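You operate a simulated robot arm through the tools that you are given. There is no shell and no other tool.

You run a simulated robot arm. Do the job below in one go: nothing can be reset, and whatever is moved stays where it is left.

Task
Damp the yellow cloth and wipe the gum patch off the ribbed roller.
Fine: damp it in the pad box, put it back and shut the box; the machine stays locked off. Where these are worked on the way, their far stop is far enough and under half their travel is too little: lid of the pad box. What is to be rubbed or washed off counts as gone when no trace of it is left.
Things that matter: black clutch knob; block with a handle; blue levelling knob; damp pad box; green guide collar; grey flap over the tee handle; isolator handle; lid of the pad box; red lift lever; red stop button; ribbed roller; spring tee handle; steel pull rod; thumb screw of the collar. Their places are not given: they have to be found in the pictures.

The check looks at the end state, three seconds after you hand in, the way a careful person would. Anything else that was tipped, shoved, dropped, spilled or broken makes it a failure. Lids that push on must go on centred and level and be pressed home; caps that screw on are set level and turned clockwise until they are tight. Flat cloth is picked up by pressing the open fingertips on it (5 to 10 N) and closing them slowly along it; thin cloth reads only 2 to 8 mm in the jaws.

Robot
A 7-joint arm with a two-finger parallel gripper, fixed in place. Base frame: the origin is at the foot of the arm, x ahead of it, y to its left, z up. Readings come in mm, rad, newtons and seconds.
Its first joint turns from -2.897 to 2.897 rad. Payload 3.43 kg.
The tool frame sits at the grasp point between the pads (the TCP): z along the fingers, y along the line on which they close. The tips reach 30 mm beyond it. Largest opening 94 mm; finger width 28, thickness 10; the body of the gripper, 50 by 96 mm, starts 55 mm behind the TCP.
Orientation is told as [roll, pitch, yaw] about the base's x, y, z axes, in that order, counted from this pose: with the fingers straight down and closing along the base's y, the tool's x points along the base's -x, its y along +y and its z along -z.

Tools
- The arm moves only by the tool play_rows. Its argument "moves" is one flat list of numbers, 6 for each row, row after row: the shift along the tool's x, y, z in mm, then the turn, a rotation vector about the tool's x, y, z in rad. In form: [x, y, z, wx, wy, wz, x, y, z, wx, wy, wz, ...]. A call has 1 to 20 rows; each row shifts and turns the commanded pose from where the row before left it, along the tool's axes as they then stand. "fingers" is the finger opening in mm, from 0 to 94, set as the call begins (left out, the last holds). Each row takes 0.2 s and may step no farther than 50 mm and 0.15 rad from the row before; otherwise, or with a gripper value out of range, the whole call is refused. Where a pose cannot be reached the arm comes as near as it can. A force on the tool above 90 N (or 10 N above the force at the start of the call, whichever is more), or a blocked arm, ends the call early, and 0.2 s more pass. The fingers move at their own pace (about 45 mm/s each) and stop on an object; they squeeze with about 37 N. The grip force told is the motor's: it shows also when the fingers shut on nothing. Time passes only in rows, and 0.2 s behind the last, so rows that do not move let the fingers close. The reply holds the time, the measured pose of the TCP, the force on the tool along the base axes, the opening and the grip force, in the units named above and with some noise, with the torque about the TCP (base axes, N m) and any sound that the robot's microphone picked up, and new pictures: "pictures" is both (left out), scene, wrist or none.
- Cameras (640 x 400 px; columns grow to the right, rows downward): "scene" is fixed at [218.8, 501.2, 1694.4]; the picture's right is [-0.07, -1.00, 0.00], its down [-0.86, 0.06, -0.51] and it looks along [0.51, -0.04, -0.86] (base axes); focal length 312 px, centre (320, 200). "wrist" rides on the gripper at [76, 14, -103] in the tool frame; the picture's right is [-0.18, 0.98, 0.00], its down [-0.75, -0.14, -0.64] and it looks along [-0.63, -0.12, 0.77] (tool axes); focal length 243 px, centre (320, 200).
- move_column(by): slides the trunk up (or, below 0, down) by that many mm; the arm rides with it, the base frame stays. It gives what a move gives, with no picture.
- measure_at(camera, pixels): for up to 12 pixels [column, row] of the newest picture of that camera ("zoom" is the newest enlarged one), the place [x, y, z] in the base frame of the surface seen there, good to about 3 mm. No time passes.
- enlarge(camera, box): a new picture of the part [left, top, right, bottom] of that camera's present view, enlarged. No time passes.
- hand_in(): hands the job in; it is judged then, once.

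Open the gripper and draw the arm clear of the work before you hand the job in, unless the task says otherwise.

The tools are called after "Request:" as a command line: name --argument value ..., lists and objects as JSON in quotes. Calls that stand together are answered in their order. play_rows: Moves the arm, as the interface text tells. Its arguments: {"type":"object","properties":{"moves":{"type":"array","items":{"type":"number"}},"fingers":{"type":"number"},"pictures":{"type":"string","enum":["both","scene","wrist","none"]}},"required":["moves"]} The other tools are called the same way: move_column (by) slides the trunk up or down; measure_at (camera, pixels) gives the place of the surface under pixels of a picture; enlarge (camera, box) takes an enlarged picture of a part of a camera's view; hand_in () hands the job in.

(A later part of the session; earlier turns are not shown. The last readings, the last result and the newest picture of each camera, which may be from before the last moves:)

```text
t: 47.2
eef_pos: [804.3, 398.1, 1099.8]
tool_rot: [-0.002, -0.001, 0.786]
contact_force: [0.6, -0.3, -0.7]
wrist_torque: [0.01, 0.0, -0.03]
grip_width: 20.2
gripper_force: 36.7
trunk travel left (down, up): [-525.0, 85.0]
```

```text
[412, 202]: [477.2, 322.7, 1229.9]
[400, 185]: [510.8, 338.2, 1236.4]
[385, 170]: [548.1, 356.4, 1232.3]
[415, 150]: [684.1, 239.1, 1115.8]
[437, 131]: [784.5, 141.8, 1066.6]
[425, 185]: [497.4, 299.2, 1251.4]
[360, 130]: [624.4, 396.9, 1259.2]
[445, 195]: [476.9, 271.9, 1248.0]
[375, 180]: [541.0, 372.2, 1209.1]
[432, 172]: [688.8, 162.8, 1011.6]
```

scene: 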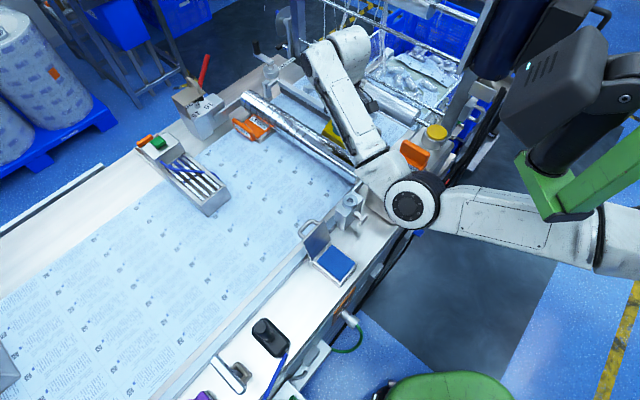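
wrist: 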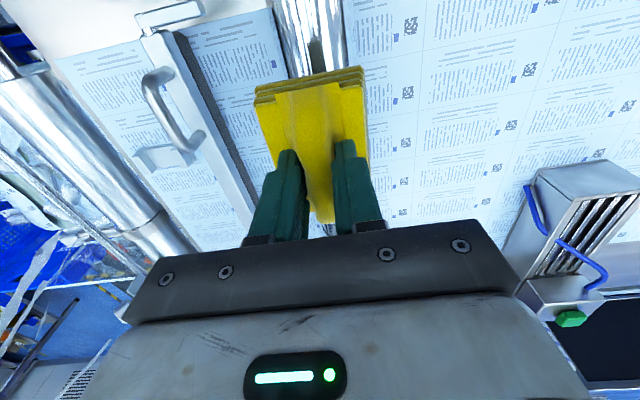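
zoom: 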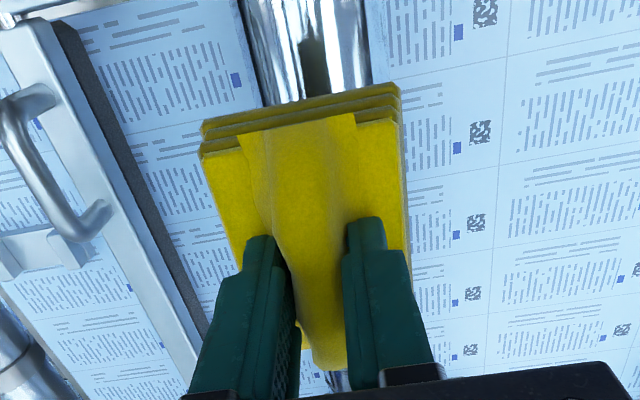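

The elbow is about 70 mm clear of the brush horizontally and above it. Lowering the cloth toward the roller, contact expected near TCP z≈1039.

Request:
play_rows --moves '[0, 0, 20, 0, 0, 0, 0, 0, 20, 0, 0, 0, 0, 0, 12, 0, 0, 0, 0, 0, 4, 0, 0, 0, 0, 0, 0, 0, 0, 0]' --pictures "both"

Request:
measure_at --camera "scene" --pixels '[[412, 202], [400, 185], [385, 170], [425, 185], [445, 195], [375, 180]]'

```text
t: 48.4
eef_pos: [803.0, 398.6, 1044.1]
tool_rot: [0.0, -0.001, 0.786]
contact_force: [0.6, 0.5, -0.8]
wrist_torque: [-0.03, 0.01, 0.0]
grip_width: 20.6
gripper_force: 37.3
trunk travel left (down, up): [-525.0, 85.0]
```

scene: 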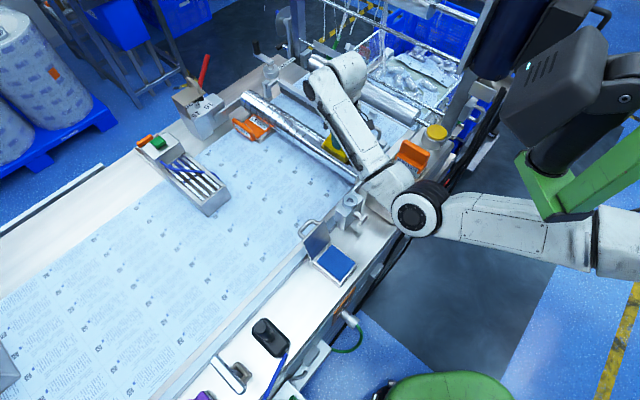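
wrist: 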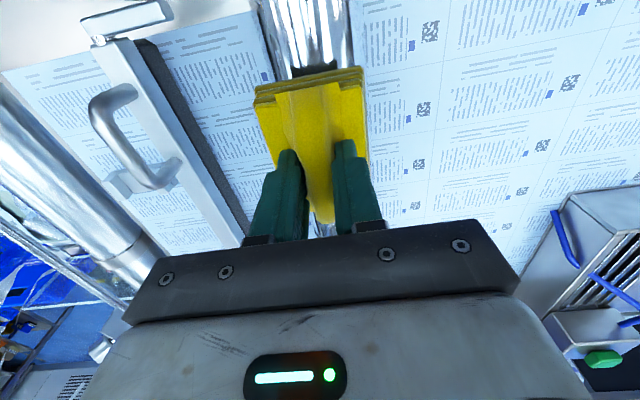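

```text
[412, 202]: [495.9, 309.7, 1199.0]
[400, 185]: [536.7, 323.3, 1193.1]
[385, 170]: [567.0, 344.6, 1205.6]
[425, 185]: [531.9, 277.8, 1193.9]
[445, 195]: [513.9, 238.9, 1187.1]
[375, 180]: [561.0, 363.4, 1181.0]
```

Still no contact at TCP 1044. I step down to find contact on the roller.

Request:
play_rows --moves '[0, 0, 2, 0, 0, 0, 0, 0, 0, 0, 0, 0]' --pictures "none"

Request:
play_rows --moves '[0, 0, 1.5, 0, 0, 0, 0, 0, 0, 0, 0, 0]' --pictures "none"

Request:
play_rows --moves '[0, 0, 1, 0, 0, 0, 0, 0, 0, 0, 0, 0]' --pictures "none"

```text
t: 49.0
eef_pos: [803.3, 400.5, 1042.4]
tool_rot: [-0.002, 0.001, 0.785]
contact_force: [-0.3, -0.1, -0.5]
wrist_torque: [0.02, 0.0, 0.0]
grip_width: 20.4
gripper_force: 37.1
trunk travel left (down, up): [-525.0, 85.0]
```

```text
t: 49.6
eef_pos: [803.8, 399.8, 1040.3]
tool_rot: [0.0, 0.0, 0.785]
contact_force: [0.8, -0.1, -0.4]
wrist_torque: [0.0, 0.01, 0.02]
grip_width: 20.3
gripper_force: 37.0
trunk travel left (down, up): [-525.0, 85.0]
```

```text
t: 50.2
eef_pos: [803.7, 399.2, 1039.6]
tool_rot: [0.0, 0.001, 0.783]
contact_force: [0.6, -0.3, -0.1]
wrist_torque: [-0.01, 0.03, 0.0]
grip_width: 20.2
gripper_force: 36.7
trunk travel left (down, up): [-525.0, 85.0]
```

Still free; continuing down.

Request:
play_rows --moves '[0, 0, 1, 0, 0, 0, 0, 0, 0, 0, 0, 0]' --pictures "none"

Request:
play_rows --moves '[0, 0, 1, 0, 0, 0, 0, 0, 0, 0, 0, 0]' --pictures "none"

Request:
play_rows --moves '[0, 0, 1, 0, 0, 0, 0, 0, 0, 0, 0, 0]' --pictures "none"

```text
t: 50.8
eef_pos: [805.0, 398.2, 1037.9]
tool_rot: [-0.002, 0.0, 0.786]
contact_force: [0.4, -0.6, -0.5]
wrist_torque: [-0.03, -0.03, 0.01]
grip_width: 20.3
gripper_force: 37.6
trunk travel left (down, up): [-525.0, 85.0]
```

```text
t: 51.4
eef_pos: [802.5, 399.7, 1038.8]
tool_rot: [-0.001, 0.0, 0.786]
contact_force: [-0.1, -0.5, 0.5]
wrist_torque: [-0.03, -0.02, -0.03]
grip_width: 20.1
gripper_force: 36.7
trunk travel left (down, up): [-525.0, 85.0]
```

```text
t: 52.0
eef_pos: [802.7, 399.6, 1037.4]
tool_rot: [-0.003, 0.0, 0.783]
contact_force: [0.3, 0.4, -0.2]
wrist_torque: [-0.01, -0.01, -0.01]
grip_width: 20.3
gripper_force: 36.9
trunk travel left (down, up): [-525.0, 85.0]
```

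Request:
play_rows --moves '[0, 0, 1, 0, 0, 0, 0, 0, 0, 0, 0, 0]' --pictures "none"

Request:
play_rows --moves '[0, 0, 1, 0, 0, 0, 0, 0, 0, 0, 0, 0]' --pictures "none"

Request:
play_rows --moves '[0, 0, 1, 0, 0, 0, 0, 0, 0, 0, 0, 0]' --pictures "none"

```text
t: 52.6
eef_pos: [802.7, 400.1, 1037.2]
tool_rot: [-0.002, 0.0, 0.784]
contact_force: [0.8, -0.6, 1.6]
wrist_torque: [-0.01, 0.02, 0.02]
grip_width: 20.5
gripper_force: 37.1
trunk travel left (down, up): [-525.0, 85.0]
```

```text
t: 53.2
eef_pos: [803.2, 400.0, 1035.1]
tool_rot: [-0.001, -0.003, 0.784]
contact_force: [0.6, 0.2, 7.1]
wrist_torque: [-0.11, 0.13, -0.03]
grip_width: 20.1
gripper_force: 37.3
trunk travel left (down, up): [-525.0, 85.0]
```

```text
t: 53.8
eef_pos: [803.5, 398.4, 1035.0]
tool_rot: [-0.003, -0.003, 0.784]
contact_force: [1.9, 0.7, 17.9]
wrist_torque: [-0.15, 0.15, -0.04]
grip_width: 20.4
gripper_force: 37.1
trunk travel left (down, up): [-525.0, 85.0]
```

Contact with ≈18 N on the roller. I rub along the roller axis ±18 mm for a few strokes with a small sideways shift, then check forces.

Request:
play_rows --moves '[-9, 0, 0, 0, 0, 0, -9, 0, 0, 0, 0, 0, 9, 0, 0, 0, 0, 0, 9, 0, 0, 0, 0, 0, 9, 0, 0, 0, 0, 0, 9, 0, 0, 0, 0, 0, -9, 0, 0, 0, 0, 0, -9, 0, 0, 0, 0, 0, -9, 0, 0, 0, 0, 0, -9, 0, 0, 0, 0, 0, 9, 0, 0, 0, 0, 0, 9, 0, 0, 0, 0, 0, 9, 0, 0, 0, 0, 0, 9, 0, 0, 0, 0, 0, -9, 0, 0, 0, 0, 0, -9, 0, 0, 0, 0, 0, 0, 0, 0, 0, 0, 0]' --pictures "both"

Request:
enlarge --camera "wrist" --box '[220, 0, 400, 240]'

```text
t: 57.4
eef_pos: [802.9, 398.3, 1035.0]
tool_rot: [-0.002, 0.0, 0.783]
contact_force: [-7.4, -10.5, 25.7]
wrist_torque: [-0.17, 0.26, 0.0]
grip_width: 20.2
gripper_force: 36.7
trunk travel left (down, up): [-525.0, 85.0]
```

scene: 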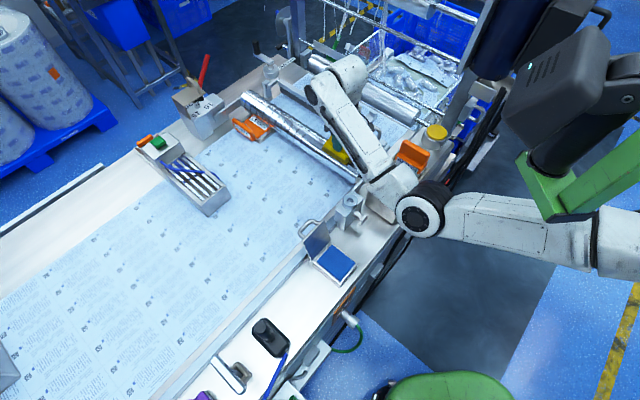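
wrist: 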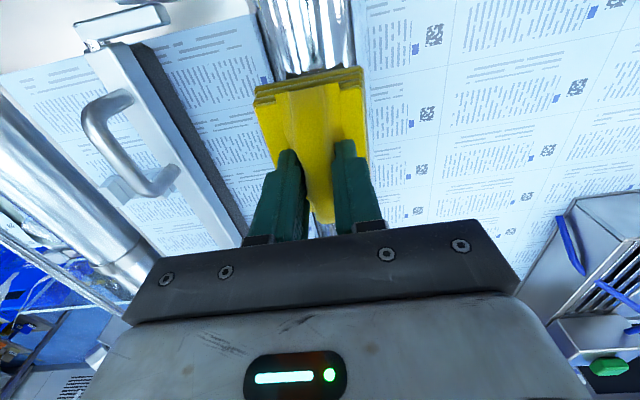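

```text
1.67 times, centred on (310, 120) of wrist
```

zoom: 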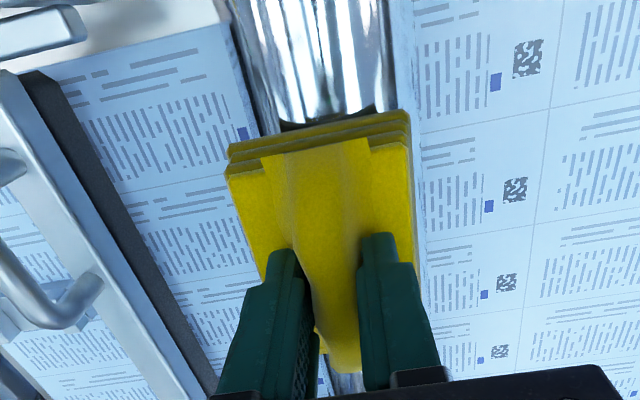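

The rubbing works with ≈20–28 N. I measure the press bar's handle height to decide where to shift the hand for inspecting the patch.

Request:
measure_at --camera "wrist" --pixels '[[95, 105], [150, 185], [120, 20], [180, 120], [130, 250], [80, 220], [300, 40], [320, 20], [290, 60], [335, 55]]'

```text
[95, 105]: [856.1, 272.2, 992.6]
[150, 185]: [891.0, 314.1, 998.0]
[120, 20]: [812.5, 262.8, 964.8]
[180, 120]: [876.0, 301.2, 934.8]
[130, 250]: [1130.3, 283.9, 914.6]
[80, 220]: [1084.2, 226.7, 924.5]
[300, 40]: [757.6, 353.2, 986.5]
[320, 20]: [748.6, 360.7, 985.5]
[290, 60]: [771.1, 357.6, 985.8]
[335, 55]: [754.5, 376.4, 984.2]
```

Bar handle tops at ≈998, so I lift to TCP 1085 and shift 90 mm downstream to expose the patch to both cameras.

Request:
play_rows --moves '[0, 0, -20, 0, 0, 0, 0, 0, -30, 0, 0, 0, 0, -45, 0, 0, 0, 0, 0, -45, 0, 0, 0, 0, 0, 0, 0, 0, 0, 0]' --pictures "both"

Request:
enlarge --camera "scene" --box '[300, 120, 390, 195]'

Request:
enlarge --camera "wrist" --box '[330, 20, 500, 230]'

```text
t: 58.6
eef_pos: [866.2, 334.6, 1085.4]
tool_rot: [-0.003, 0.0, 0.785]
contact_force: [0.4, -0.4, -0.9]
wrist_torque: [-0.02, -0.01, 0.0]
grip_width: 20.3
gripper_force: 37.1
trunk travel left (down, up): [-525.0, 85.0]
```

scene: 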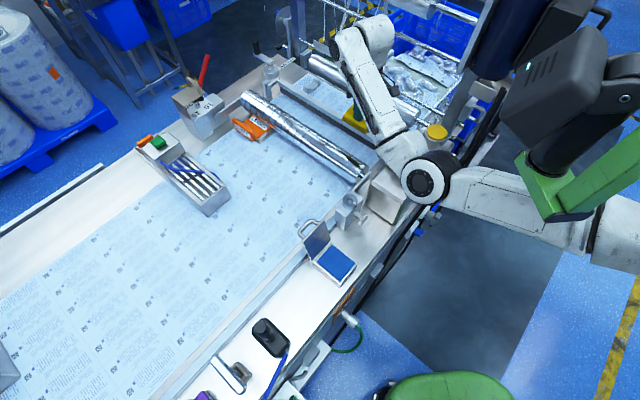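
wrist: 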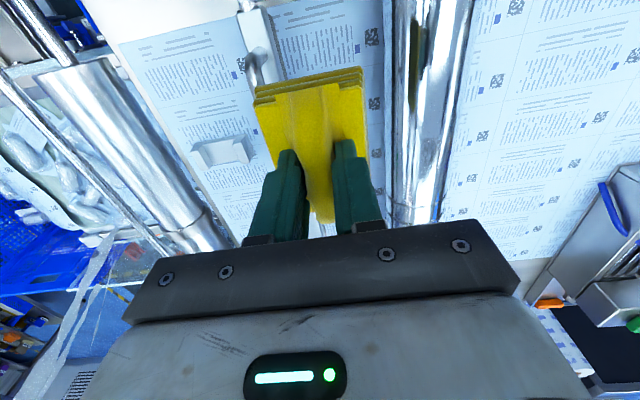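

```text
5.33 times, centred on (345, 158) of scene
```

zoom: 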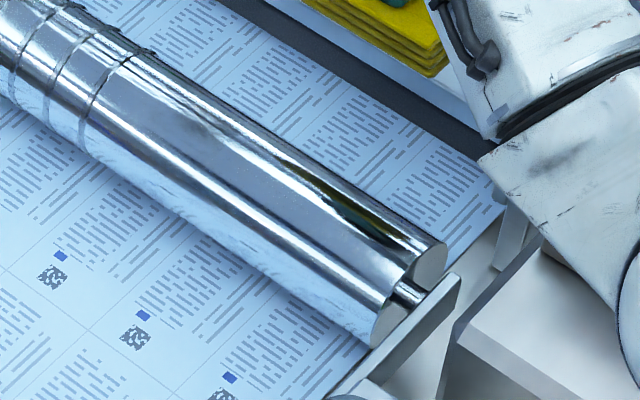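

```text
1.90 times, centred on (415, 125) of wrist
```

zoom: 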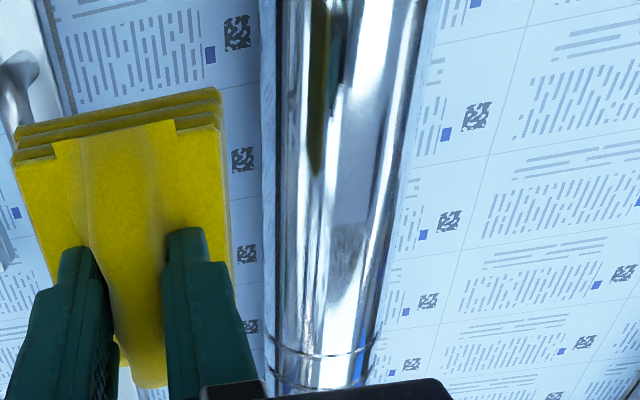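

The brown bumps look gone; the dark streaks seem to be smooth reflections of the hand. I enlarge more to check for traces, especially at the far end near (324,143).

Request:
enlarge --camera "scene" --box '[310, 130, 360, 165]'

Request:
enlarge --camera "wrist" --box '[385, 20, 475, 150]'

Request:
enlarge --camera "wrist" --box '[380, 110, 460, 225]'

```text
11.43 times, centred on (335, 148) of scene
```

zoom: 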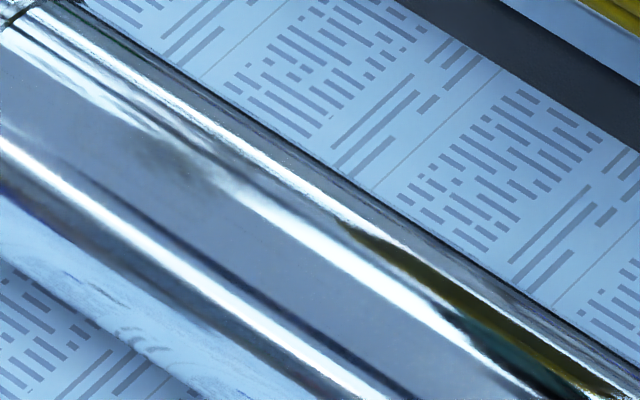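

```text
3.08 times, centred on (430, 85) of wrist
```

zoom: 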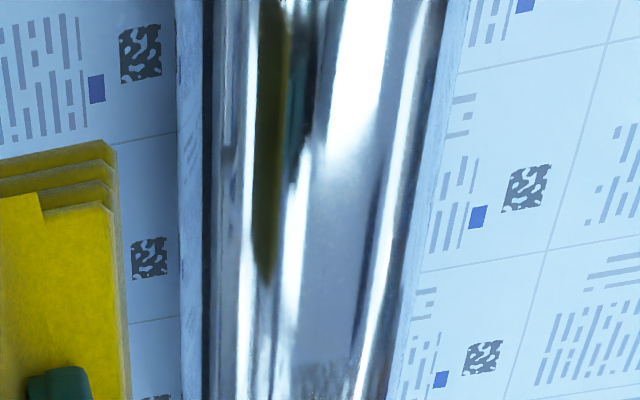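

```text
3.48 times, centred on (420, 168) of wrist
```

zoom: 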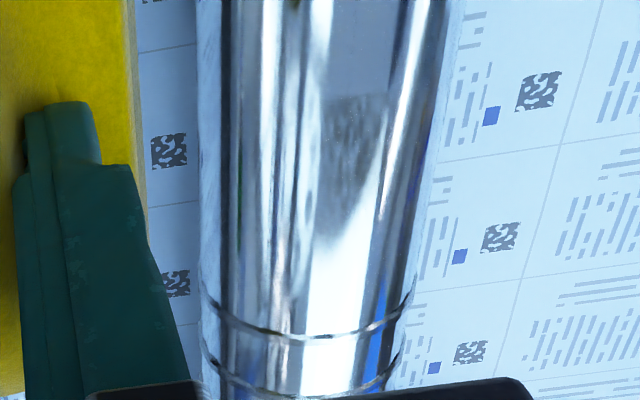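

There's a faint grey textured smudge at scene ≈(321,144) and wrist ≈(428,150). I measure both to see if it's the same spot on the roller.

Request:
measure_at --camera "wrist" --pixels '[[424, 140], [428, 150], [430, 160], [436, 143], [420, 165], [422, 150]]'

Request:
measure_at --camera "scene" --pixels '[[318, 142], [321, 144], [325, 146], [330, 149], [324, 143], [320, 146]]'

```text
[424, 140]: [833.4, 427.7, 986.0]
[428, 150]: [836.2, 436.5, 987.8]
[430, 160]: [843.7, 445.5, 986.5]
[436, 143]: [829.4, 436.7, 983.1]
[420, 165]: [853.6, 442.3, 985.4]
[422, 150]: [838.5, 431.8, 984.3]
```

```text
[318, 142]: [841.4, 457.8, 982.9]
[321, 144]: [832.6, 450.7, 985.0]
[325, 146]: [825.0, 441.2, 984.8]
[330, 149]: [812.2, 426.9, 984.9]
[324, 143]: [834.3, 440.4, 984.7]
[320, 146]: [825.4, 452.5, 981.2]
```

The smudge is at the same spot (s≈892–912, n≈270–287): residual gum beyond the cloth's earlier reach. I go back and rub with the cloth centred further along the axis (s≈885).

Request:
play_rows --moves '[-17, 45, 0, 0, 0, 0, -18, 45, 0, 0, 0, 0, 0, 0, 30, 0, 0, 0, 0, 0, 15, 0, 0, 0, 0, 0, 4, 0, 0, 0, 0, 0, 0, 0, 0, 0]' --pictures "none"

Request:
play_rows --moves '[0, 0, 1, 0, 0, 0, 0, 0, 0, 0, 0, 0]' --pictures "wrist"

```text
t: 60.0
eef_pos: [827.3, 424.4, 1034.7]
tool_rot: [-0.003, -0.001, 0.785]
contact_force: [-0.3, 0.2, 6.6]
wrist_torque: [-0.06, 0.12, -0.01]
grip_width: 20.2
gripper_force: 36.7
trunk travel left (down, up): [-525.0, 85.0]
```

```text
t: 60.6
eef_pos: [828.6, 423.9, 1034.8]
tool_rot: [-0.001, -0.003, 0.786]
contact_force: [1.2, -0.3, 13.6]
wrist_torque: [-0.1, 0.18, 0.04]
grip_width: 20.2
gripper_force: 37.3
trunk travel left (down, up): [-525.0, 85.0]
```

wrist: 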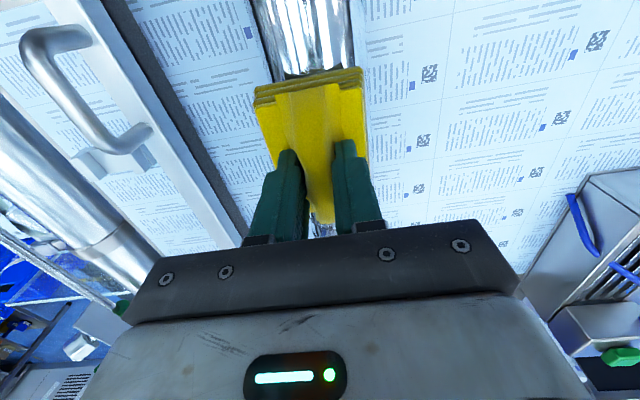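

Light contact again (≈14 N) at s≈885. I stroke along the axis, then roll the cloth 0.25 rad toward the upstream flank around the roller and stroke there too.

Request:
play_rows --moves '[-8, 0, 0.3, 0, 0, 0, -7, 0, 0, 0, 0, 0, 8, 0, 0, 0, 0, 0, 7, 0, 0, 0, 0, 0, 8, 0, 0, 0, 0, 0, 7, 0, 0, 0, 0, 0, -8, 0, 0, 0, 0, 0, -7, 0, 0, 0, 0, 0, 0, 4.4, 0.11, 0.05, 0, 0, 0, 4.4, 0.11, 0.05, 0, 0, 0, 4.4, 0.11, 0.05, 0, 0, 0, 4.4, 0.11, 0.05, 0, 0, 0, 4.4, 0.11, 0.05, 0, 0, 0, 0, 0, 0, 0, 0]' --pictures "wrist"

```text
t: 63.6
eef_pos: [811.0, 440.9, 1032.5]
tool_rot: [-0.251, -0.005, 0.788]
contact_force: [-0.1, 2.0, 27.0]
wrist_torque: [0.01, -0.08, -0.03]
grip_width: 20.3
gripper_force: 36.6
trunk travel left (down, up): [-525.0, 85.0]
```

wrist: 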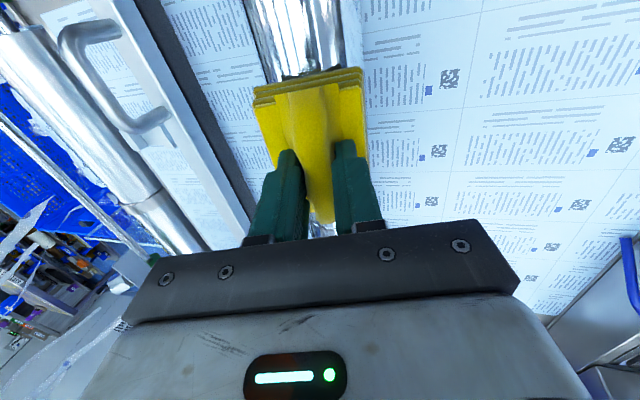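

Rolling worked with steady ≈27 N. Now stroking along the axis in this tilted attitude, covering s≈835–900.

Request:
play_rows --moves '[-8, 0, 0, 0, 0, 0, -7, 0, 0, 0, 0, 0, 13, 0, 0, 0, 0, 0, 13, 0, 0, 0, 0, 0, 13, 0, 0, 0, 0, 0, 13, 0, 0, 0, 0, 0, 13, 0, 0, 0, 0, 0, -12.5, 0, 0, 0, 0, 0, -12.5, 0, 0, 0, 0, 0, -12.5, 0, 0, 0, 0, 0, -12.5, 0, 0, 0, 0, 0, 0, 0, 0, 0, 0, 0]' --pictures "none"

```text
t: 66.2
eef_pos: [810.9, 439.3, 1032.4]
tool_rot: [-0.251, -0.001, 0.783]
contact_force: [-11.8, -3.6, 26.7]
wrist_torque: [-0.19, 0.47, -0.03]
grip_width: 20.3
gripper_force: 37.4
trunk travel left (down, up): [-525.0, 85.0]
```

Rolling back over the top to the downstream flank (-0.25 rad) and stroking there.

Request:
play_rows --moves '[0, -4.4, 0.11, -0.05, 0, 0, 0, -4.4, 0.11, -0.05, 0, 0, 0, -4.4, 0.11, -0.05, 0, 0, 0, -4.4, 0.11, -0.05, 0, 0, 0, -4.4, 0.11, -0.05, 0, 0, 0, -4.4, 0.11, -0.05, 0, 0, 0, -4.4, 0.11, -0.05, 0, 0, 0, -4.4, 0.11, -0.05, 0, 0, 0, -4.4, 0.11, -0.05, 0, 0, 0, -4.4, 0.11, -0.05, 0, 0, 0, 0, 0, 0, 0, 0]' --pictures "none"

Request:
play_rows --moves '[-8, 0, 0, 0, 0, 0, -7, 0, 0, 0, 0, 0, 13, 0, 0, 0, 0, 0, 13, 0, 0, 0, 0, 0, 13, 0, 0, 0, 0, 0, 13, 0, 0, 0, 0, 0, 13, 0, 0, 0, 0, 0, -12.5, 0, 0, 0, 0, 0, -12.5, 0, 0, 0, 0, 0, -12.5, 0, 0, 0, 0, 0, -12.5, 0, 0, 0, 0, 0, 0, 0, 0, 0, 0, 0]' --pictures "wrist"

```text
t: 68.6
eef_pos: [843.3, 406.8, 1031.3]
tool_rot: [0.25, 0.004, 0.785]
contact_force: [-0.1, -1.5, 6.1]
wrist_torque: [0.12, -0.09, -0.05]
grip_width: 20.3
gripper_force: 37.2
trunk travel left (down, up): [-525.0, 85.0]
```

```text
t: 71.2
eef_pos: [843.1, 409.0, 1030.8]
tool_rot: [0.249, 0.0, 0.784]
contact_force: [1.5, 0.1, 0.2]
wrist_torque: [0.01, -0.01, 0.01]
grip_width: 20.3
gripper_force: 37.1
trunk travel left (down, up): [-525.0, 85.0]
```

wrist: 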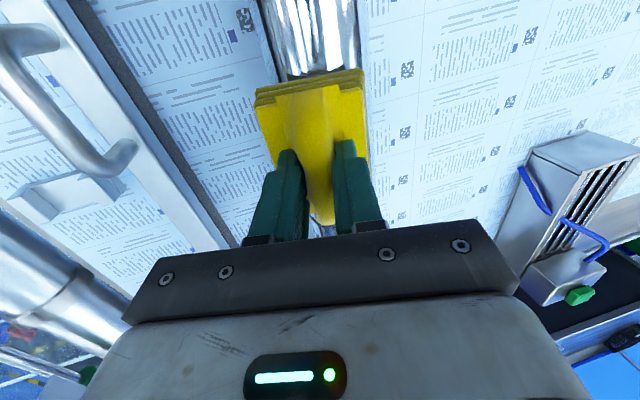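

Contact was lost on this flank (0 N), so I press 1.5–2 mm more along the tool axis and repeat the strokes.

Request:
play_rows --moves '[0, 0, 1.0, 0, 0, 0, 0, 0, 0.8, 0, 0, 0, 0, 0, 0, 0, 0, 0]' --pictures "none"

```text
t: 72.0
eef_pos: [842.9, 409.0, 1030.0]
tool_rot: [0.247, -0.002, 0.784]
contact_force: [2.3, 0.5, 11.6]
wrist_torque: [-0.1, 0.24, 0.08]
grip_width: 20.3
gripper_force: 37.3
trunk travel left (down, up): [-525.0, 85.0]
```

Request:
play_rows --moves '[0, 0, 0.4, 0, 0, 0, -8, 0, 0, 0, 0, 0, -7, 0, 0, 0, 0, 0, 13, 0, 0, 0, 0, 0, 13, 0, 0, 0, 0, 0, 13, 0, 0, 0, 0, 0, 13, 0, 0, 0, 0, 0, 13, 0, 0, 0, 0, 0, -12.5, 0, 0, 0, 0, 0, -12.5, 0, 0, 0, 0, 0, -12.5, 0, 0, 0, 0, 0, -12.5, 0, 0, 0, 0, 0, 0, 0, 0, 0, 0, 0]' --pictures "none"

```text
t: 74.8
eef_pos: [841.2, 408.8, 1030.6]
tool_rot: [0.249, -0.002, 0.784]
contact_force: [-2.1, -12.3, 23.6]
wrist_torque: [-0.36, 0.3, 0.16]
grip_width: 20.2
gripper_force: 37.3
trunk travel left (down, up): [-525.0, 85.0]
```

Good contact (≈24 N) on that flank. Lifting, levelling and shifting downstream to inspect again.

Request:
play_rows --moves '[0, 0, -20, 0, 0, 0, 0, 0, -32, 0, 0, 0, 0, 0, 0, 0.125, 0, 0, 0, 0, 0, 0.125, 0, 0, 0, -40, 0, 0, 0, 0, 0, -35, 0, 0, 0, 0, 0, 0, 0, 0, 0, 0]' --pictures "both"

Request:
enlarge --camera "scene" --box '[310, 130, 360, 165]'

Request:
enlarge --camera "wrist" --box '[380, 90, 480, 225]'

Request:
enlarge --camera "wrist" --box '[380, 0, 480, 120]'

```text
t: 76.4
eef_pos: [905.6, 346.9, 1079.3]
tool_rot: [-0.001, -0.001, 0.786]
contact_force: [0.7, -0.7, -0.6]
wrist_torque: [0.03, 0.0, 0.01]
grip_width: 20.0
gripper_force: 37.0
trunk travel left (down, up): [-525.0, 85.0]
```

scene: 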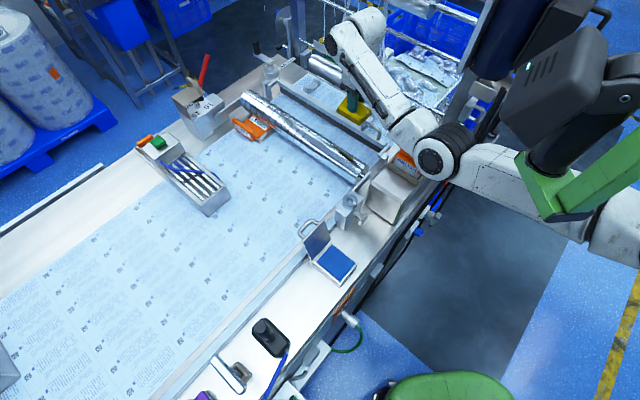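
wrist: 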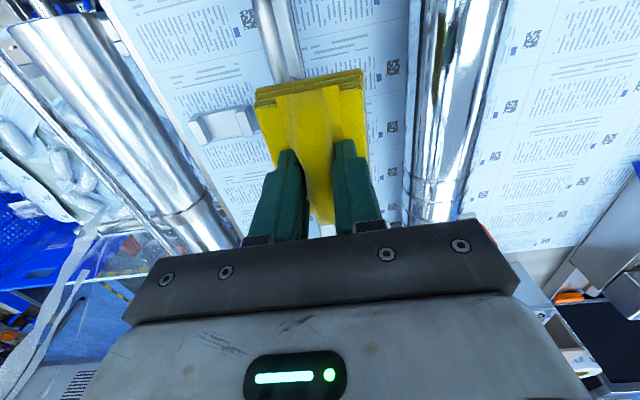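

```text
11.43 times, centred on (335, 148) of scene
```

zoom: 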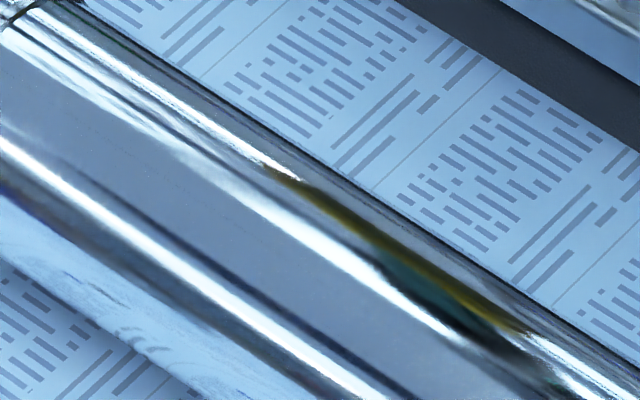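

```text
2.96 times, centred on (430, 158) of wrist
```

zoom: 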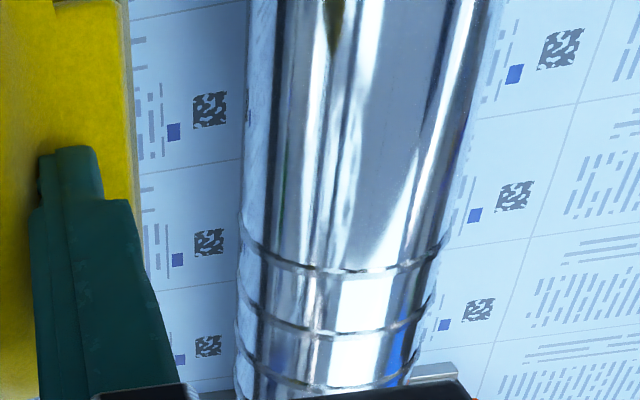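

```text
3.33 times, centred on (430, 60) of wrist
```

zoom: 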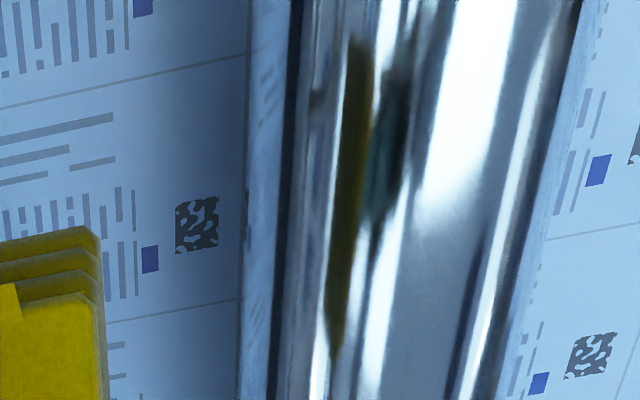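

The smudge is gone in both views; only smooth reflections of the cloth and fingers remain. I check the ribbed half and the rest of the roller for any other trace.

Request:
enlarge --camera "scene" --box '[235, 82, 325, 150]'

Request:
enlarge --camera "scene" --box '[310, 130, 390, 190]'

Request:
enlarge --camera "wrist" --box '[390, 0, 520, 100]'

```text
5.88 times, centred on (280, 116) of scene
```

zoom: 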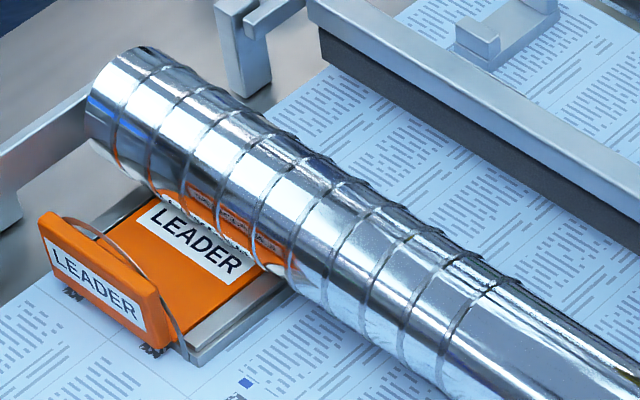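

```text
6.67 times, centred on (350, 160) of scene
```

zoom: 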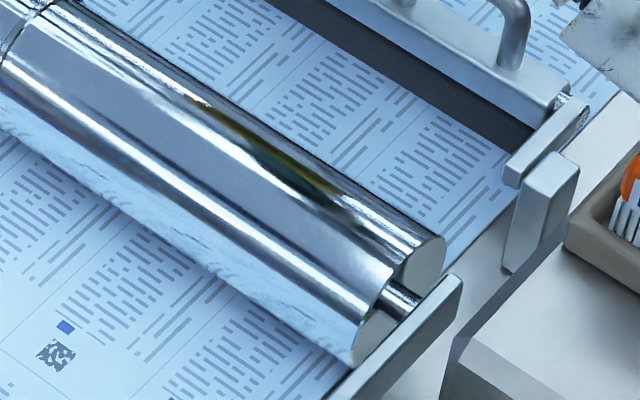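

```text
4.00 times, centred on (455, 50) of wrist
```

zoom: 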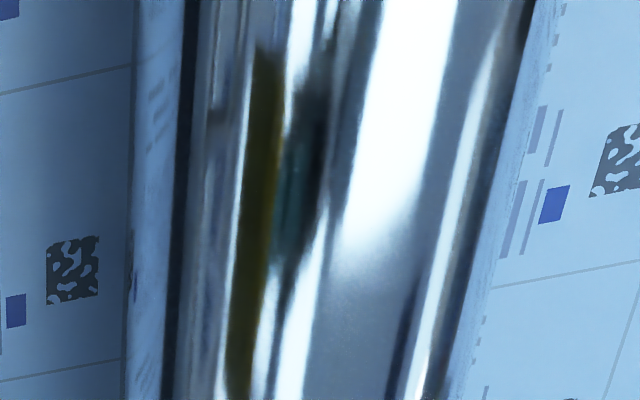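

The roller looks clean everywhere. I move the cloth back upstream at z≈1100 and take a fresh look at the roller without the hand's reflection.

Request:
play_rows --moves '[0, 0, -20, 0, 0, 0, 0, 41, 0, 0, 0, 0, 0, 41, 0, 0, 0, 0, 0, 41, 0, 0, 0, 0, 0, 41, 0, 0, 0, 0, 0, 41, 0, 0, 0, 0, 0, 41, 0, 0, 0, 0, 0, 41, 0, 0, 0, 0, 0, 41, 0, 0, 0, 0, 0, 41, 0, 0, 0, 0, 0, 41, 0, 0, 0, 0, 0, 41, 0, 0, 0, 0, 0, 41, 0, 0, 0, 0, 0, 0, 0, 0, 0, 0]' --pictures "both"

Request:
enlarge --camera "scene" --box '[310, 130, 390, 190]'

Request:
enlarge --camera "scene" --box '[310, 130, 360, 165]'

```text
t: 79.4
eef_pos: [579.0, 672.0, 1092.3]
tool_rot: [0.011, -0.003, 0.783]
contact_force: [0.8, -0.5, -0.6]
wrist_torque: [-0.01, -0.03, 0.0]
grip_width: 20.2
gripper_force: 36.6
out of reach, approached as far as the arm can: row 12, 13
trunk travel left (down, up): [-525.0, 85.0]
```

scene: 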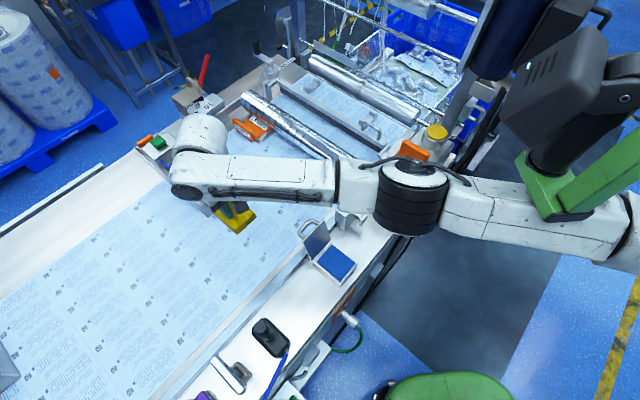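
wrist: 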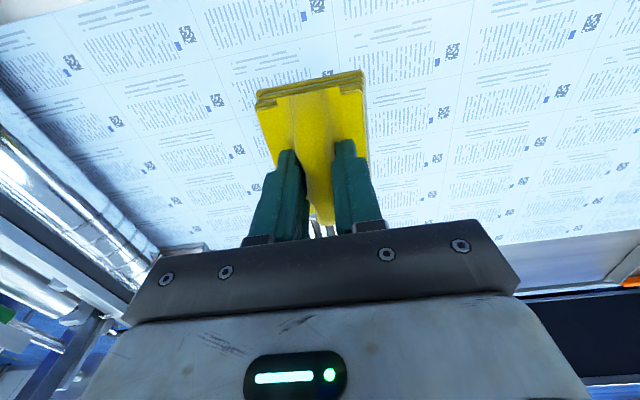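

```text
6.67 times, centred on (350, 160) of scene
```

zoom: 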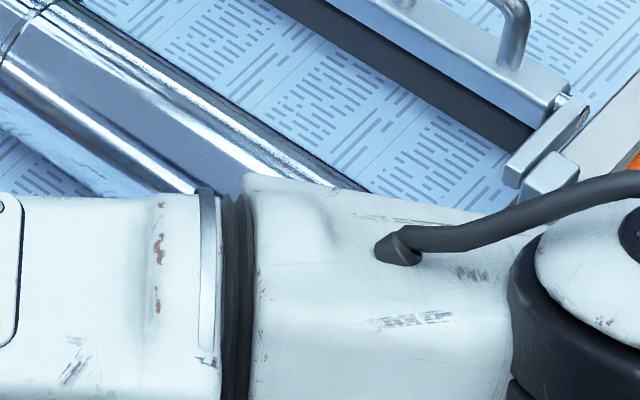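

```text
11.43 times, centred on (335, 148) of scene
```

zoom: 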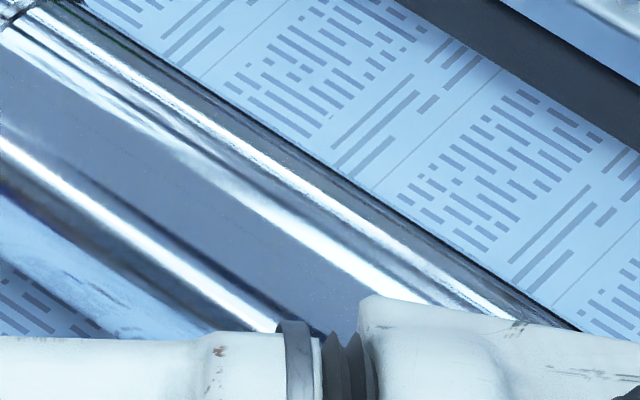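

The roller is clean in this view too. I check the elbow height near the brush before bringing the cloth back.

Request:
measure_at --camera "scene" --pixels '[[410, 165], [410, 200], [385, 210], [435, 205], [412, 232], [425, 150], [440, 160], [345, 185]]'

```text
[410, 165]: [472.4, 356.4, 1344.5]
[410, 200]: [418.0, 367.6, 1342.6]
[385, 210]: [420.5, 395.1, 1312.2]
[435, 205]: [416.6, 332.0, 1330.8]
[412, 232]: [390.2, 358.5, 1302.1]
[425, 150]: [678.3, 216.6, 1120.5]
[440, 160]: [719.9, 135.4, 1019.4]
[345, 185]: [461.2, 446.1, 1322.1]
```

The elbow is far above everything. Moving the cloth back toward its original spot at (395,532), still at z≈1100.

Request:
play_rows --moves '[38.5, 0, 0, 0, 0, 0, 38.5, 0, 0, 0, 0, 0, 38.5, 0, 0, 0, 0, 0, 38.5, 0, 0, 0, 0, 0, 38.5, 0, 0, 0, 0, 0, 38.5, 0, 0, 0, 0, 0, 0, 0, 0, 0, 0, 0]' --pictures "both"

Request:
enlarge --camera "scene" --box '[310, 130, 390, 190]'

```text
t: 81.2
eef_pos: [568.0, 659.9, 1077.2]
tool_rot: [-0.02, 0.042, 0.773]
contact_force: [-0.1, -0.4, 0.3]
wrist_torque: [0.02, -0.02, 0.04]
grip_width: 20.3
gripper_force: 36.9
out of reach, approached as far as the arm can: row 1, 2, 3, 4, 5, 6
trunk travel left (down, up): [-525.0, 85.0]
stopped in row 7: the arm was blocked; the commanded pose is now the measured one
```

scene: 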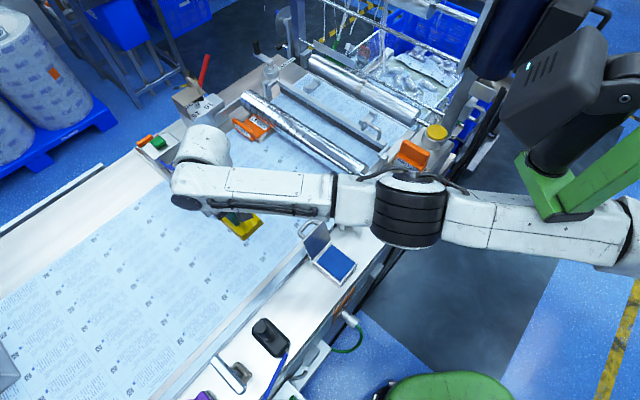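
wrist: 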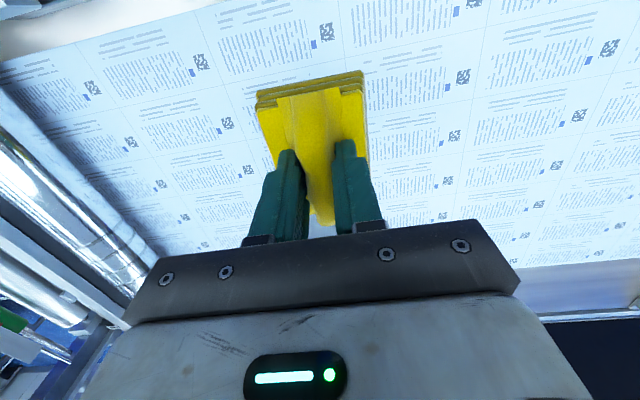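

```text
6.67 times, centred on (350, 160) of scene
```

zoom: 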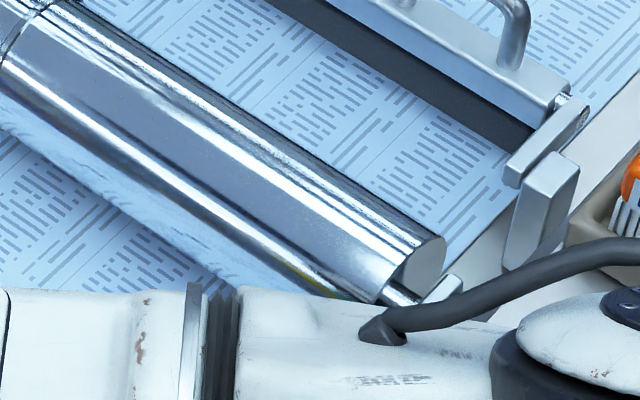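

The roller is clean, but the arm got stuck near a limit at this spot. I go back toward +n the way it came, regain height, and will use the same corridor as on the way out.

Request:
play_rows --moves '[0, -32, -8, 0, 0, 0, 0, -32, -8, 0, 0, 0, 0, -32, -8, 0, 0, 0, 0, 0, 0, 0, 0, 0]' --pictures "scene"

```text
t: 82.4
eef_pos: [578.5, 637.4, 1044.9]
tool_rot: [-0.046, 0.085, 0.759]
contact_force: [-0.5, 0.3, -0.6]
wrist_torque: [0.0, 0.01, 0.0]
grip_width: 20.1
gripper_force: 37.1
out of reach, approached as far as the arm can: row 1, 2, 3
trunk travel left (down, up): [-525.0, 85.0]
stopped in row 4: the arm was blocked; the commanded pose is now the measured one
```

scene: 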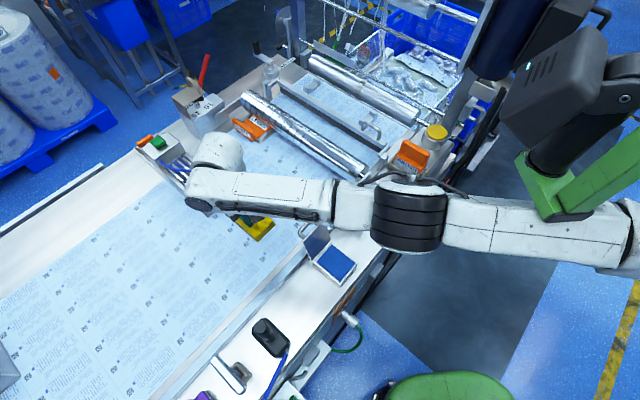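

The arm is near-stretched in a bad posture, and the elbow may be squeezed up under the overhead plate. I command back outward to the earlier good line while levelling the tool and rising, in small rows.

Request:
play_rows --moves '[-9, -8, -16, -0.0153, -0.0283, -0.009, -9, -8, -16, -0.0153, -0.0283, -0.009, -9, -8, -16, -0.0153, -0.0283, -0.009, 0, 0, 0, 0, 0, 0]' --pictures "scene"

```text
t: 83.6
eef_pos: [593.2, 624.5, 1027.8]
tool_rot: [-0.05, 0.086, 0.803]
contact_force: [-0.3, 0.5, 0.2]
wrist_torque: [0.0, 0.03, 0.01]
grip_width: 20.6
gripper_force: 37.1
out of reach, approached as far as the arm can: row 3
trunk travel left (down, up): [-525.0, 85.0]
stopped in row 4: the arm was blocked; the commanded pose is now the measured one
```

scene: 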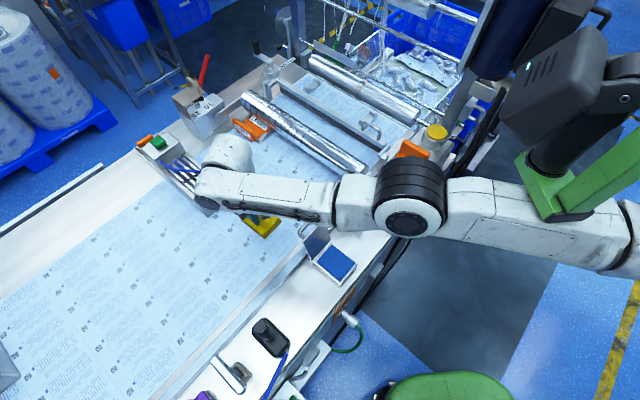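

The TCP keeps sinking while commanded up, so the upper arm is probably pressed against the overhead plate. I measure the upper arm and the plate.

Request:
measure_at --camera "scene" --pixels '[[460, 200], [490, 205], [520, 205], [545, 222], [570, 235], [600, 235], [540, 195], [560, 210], [630, 240], [410, 222], [410, 175], [300, 190]]'

Request:
enlarge --camera "scene" --box '[360, 120, 640, 300]'

```text
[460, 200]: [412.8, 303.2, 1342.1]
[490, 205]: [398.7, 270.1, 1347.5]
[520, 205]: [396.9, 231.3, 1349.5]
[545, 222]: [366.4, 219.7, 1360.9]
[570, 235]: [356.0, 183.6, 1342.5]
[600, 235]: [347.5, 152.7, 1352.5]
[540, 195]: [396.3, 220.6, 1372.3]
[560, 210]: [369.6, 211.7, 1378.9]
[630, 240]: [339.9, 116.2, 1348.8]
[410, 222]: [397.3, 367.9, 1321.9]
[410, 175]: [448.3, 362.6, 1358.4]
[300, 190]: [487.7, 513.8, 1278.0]
```

```text
2.22 times, centred on (500, 210) of scene
```

zoom: 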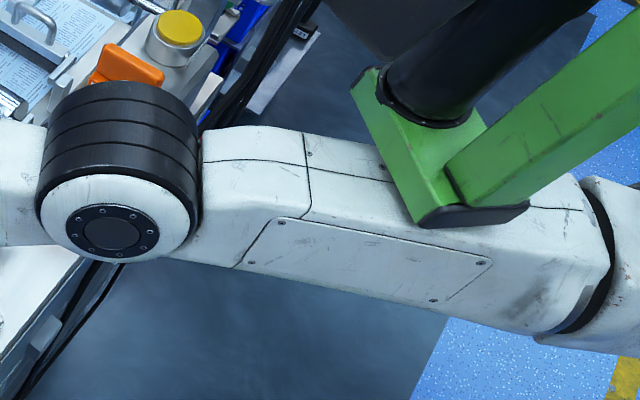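

The upper arm (z≈1345–1360) is right under the green plate (top ≈1378), so the arm is jammed against it. Lowering the trunk 30 mm (cloth bottom then ≈945, belt at 900) should free it if the plate does not ride along.

Request:
move_column --by -30

Request:
enlarge --camera "scene" --box '[360, 120, 640, 300]'

Request:
measure_at --camera "scene" --pixels '[[460, 200], [520, 205], [545, 222], [570, 235], [540, 195], [560, 210], [560, 60], [410, 222]]'

```text
t: 84.4
eef_pos: [591.9, 626.0, 998.4]
tool_rot: [-0.049, 0.084, 0.801]
contact_force: [0.3, -0.7, 0.9]
wrist_torque: [-0.02, -0.01, 0.02]
grip_width: 20.2
gripper_force: 36.7
trunk travel left (down, up): [-495.0, 115.0]
```

```text
2.22 times, centred on (500, 210) of scene
```

zoom: 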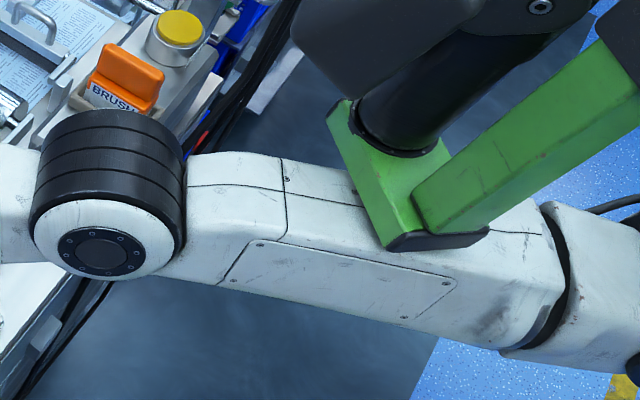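

```text
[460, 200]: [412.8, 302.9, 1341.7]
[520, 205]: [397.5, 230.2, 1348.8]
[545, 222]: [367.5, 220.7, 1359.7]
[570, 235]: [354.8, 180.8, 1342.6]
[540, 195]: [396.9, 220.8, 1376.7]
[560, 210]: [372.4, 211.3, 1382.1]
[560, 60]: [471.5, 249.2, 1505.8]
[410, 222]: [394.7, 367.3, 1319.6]
```

The green head assembly rides with the trunk, so instead I raise the trunk: then the targets are lower relative to the shoulder and the elbow can hang lower under the plate. Raising 100 mm lifts the cloth clear as well.

Request:
move_column --by 100

```text
t: 85.7
eef_pos: [592.8, 624.6, 1099.5]
tool_rot: [-0.05, 0.084, 0.801]
contact_force: [0.0, -0.7, 0.3]
wrist_torque: [-0.01, -0.03, -0.04]
grip_width: 20.4
gripper_force: 37.5
trunk travel left (down, up): [-595.0, 15.0]
```

Now lowering the TCP 45 mm and levelling, so the elbow drops away from the plate.

Request:
play_rows --moves '[0, 0, 15, -0.0167, -0.028, 0.005, 0, 0, 15, -0.0167, -0.028, 0.005, 0, 0, 15, -0.0167, -0.028, 0.005, 0, 0, 0, 0, 0, 0]' --pictures "both"

Request:
measure_at --camera "scene" --pixels '[[460, 200], [520, 205], [545, 222], [570, 235], [540, 195], [560, 210], [410, 222], [420, 160]]'

```text
t: 86.7
eef_pos: [592.7, 623.3, 1054.4]
tool_rot: [0.001, -0.003, 0.787]
contact_force: [0.3, 0.3, -1.2]
wrist_torque: [0.01, -0.01, -0.01]
grip_width: 20.4
gripper_force: 36.3
out of reach, approached as far as the arm can: row 1
trunk travel left (down, up): [-595.0, 15.0]
```

scene: 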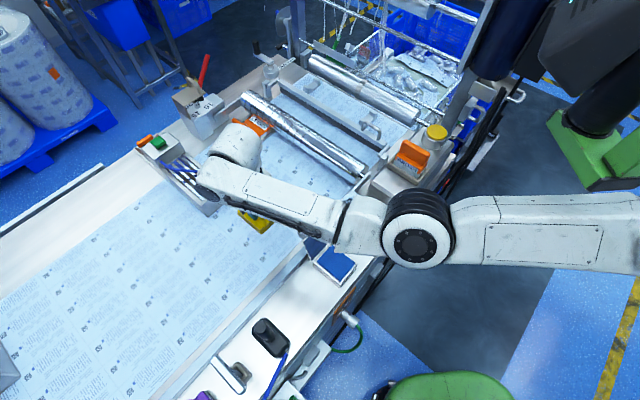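
wrist: 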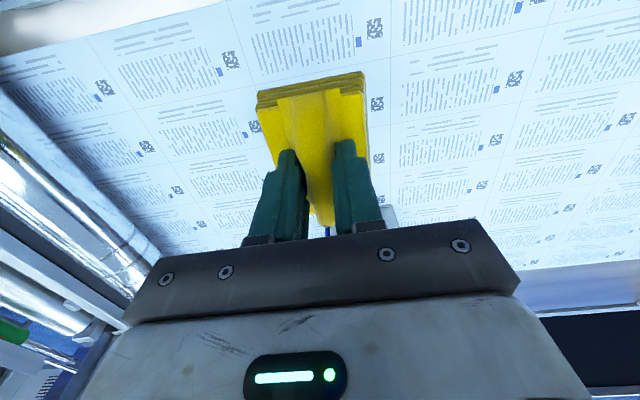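

```text
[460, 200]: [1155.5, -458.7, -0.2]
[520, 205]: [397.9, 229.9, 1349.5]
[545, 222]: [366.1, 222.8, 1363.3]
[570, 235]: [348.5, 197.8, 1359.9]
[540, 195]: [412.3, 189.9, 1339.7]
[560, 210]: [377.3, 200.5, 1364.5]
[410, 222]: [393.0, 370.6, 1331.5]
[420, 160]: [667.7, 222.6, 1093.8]
```

Freed and level at (593,623,1054), with the head well clear of the arm. I check the tray near (200,180) before sliding the hand upstream.

Request:
measure_at --camera "scene" --pixels '[[228, 195], [208, 213], [165, 180], [150, 150], [180, 160], [200, 195], [265, 222], [300, 205], [225, 150]]'

```text
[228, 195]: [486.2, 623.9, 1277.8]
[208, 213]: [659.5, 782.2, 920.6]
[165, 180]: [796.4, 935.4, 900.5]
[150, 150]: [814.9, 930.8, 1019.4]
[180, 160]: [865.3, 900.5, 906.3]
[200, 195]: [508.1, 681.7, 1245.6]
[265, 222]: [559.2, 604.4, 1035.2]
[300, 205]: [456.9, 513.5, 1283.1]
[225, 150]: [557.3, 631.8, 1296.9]
```

The tray is far away. Moving diagonally to the cloth's original place at (395,532).

Request:
play_rows --moves '[34.1, 12.6, 0, 0, 0, 0, 34.1, 12.6, 0, 0, 0, 0, 34.1, 12.6, 0, 0, 0, 0, 34.1, 12.6, 0, 0, 0, 0, 34.1, 12.6, 0, 0, 0, 0, 34.1, 12.4, 0, 0, 0, 0, 0, 0, 0, 0, 0, 0]' --pictures "both"

```text
t: 88.3
eef_pos: [395.3, 530.7, 1056.1]
tool_rot: [0.002, -0.004, 0.786]
contact_force: [-0.9, 0.4, 0.6]
wrist_torque: [0.01, 0.0, 0.0]
grip_width: 20.3
gripper_force: 37.0
trunk travel left (down, up): [-595.0, 15.0]
```

scene: 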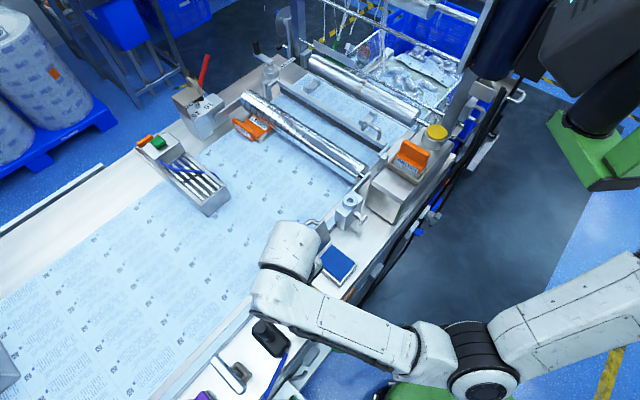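
wrist: 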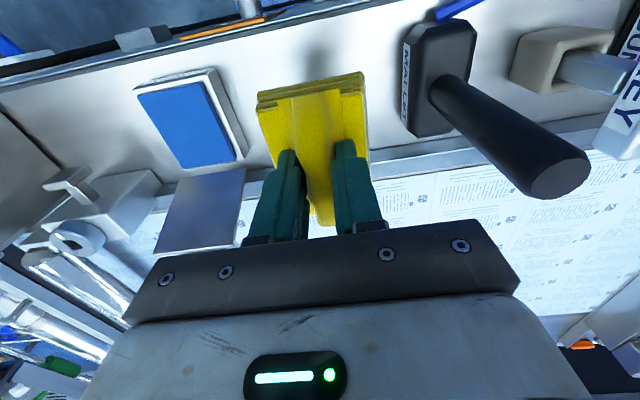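

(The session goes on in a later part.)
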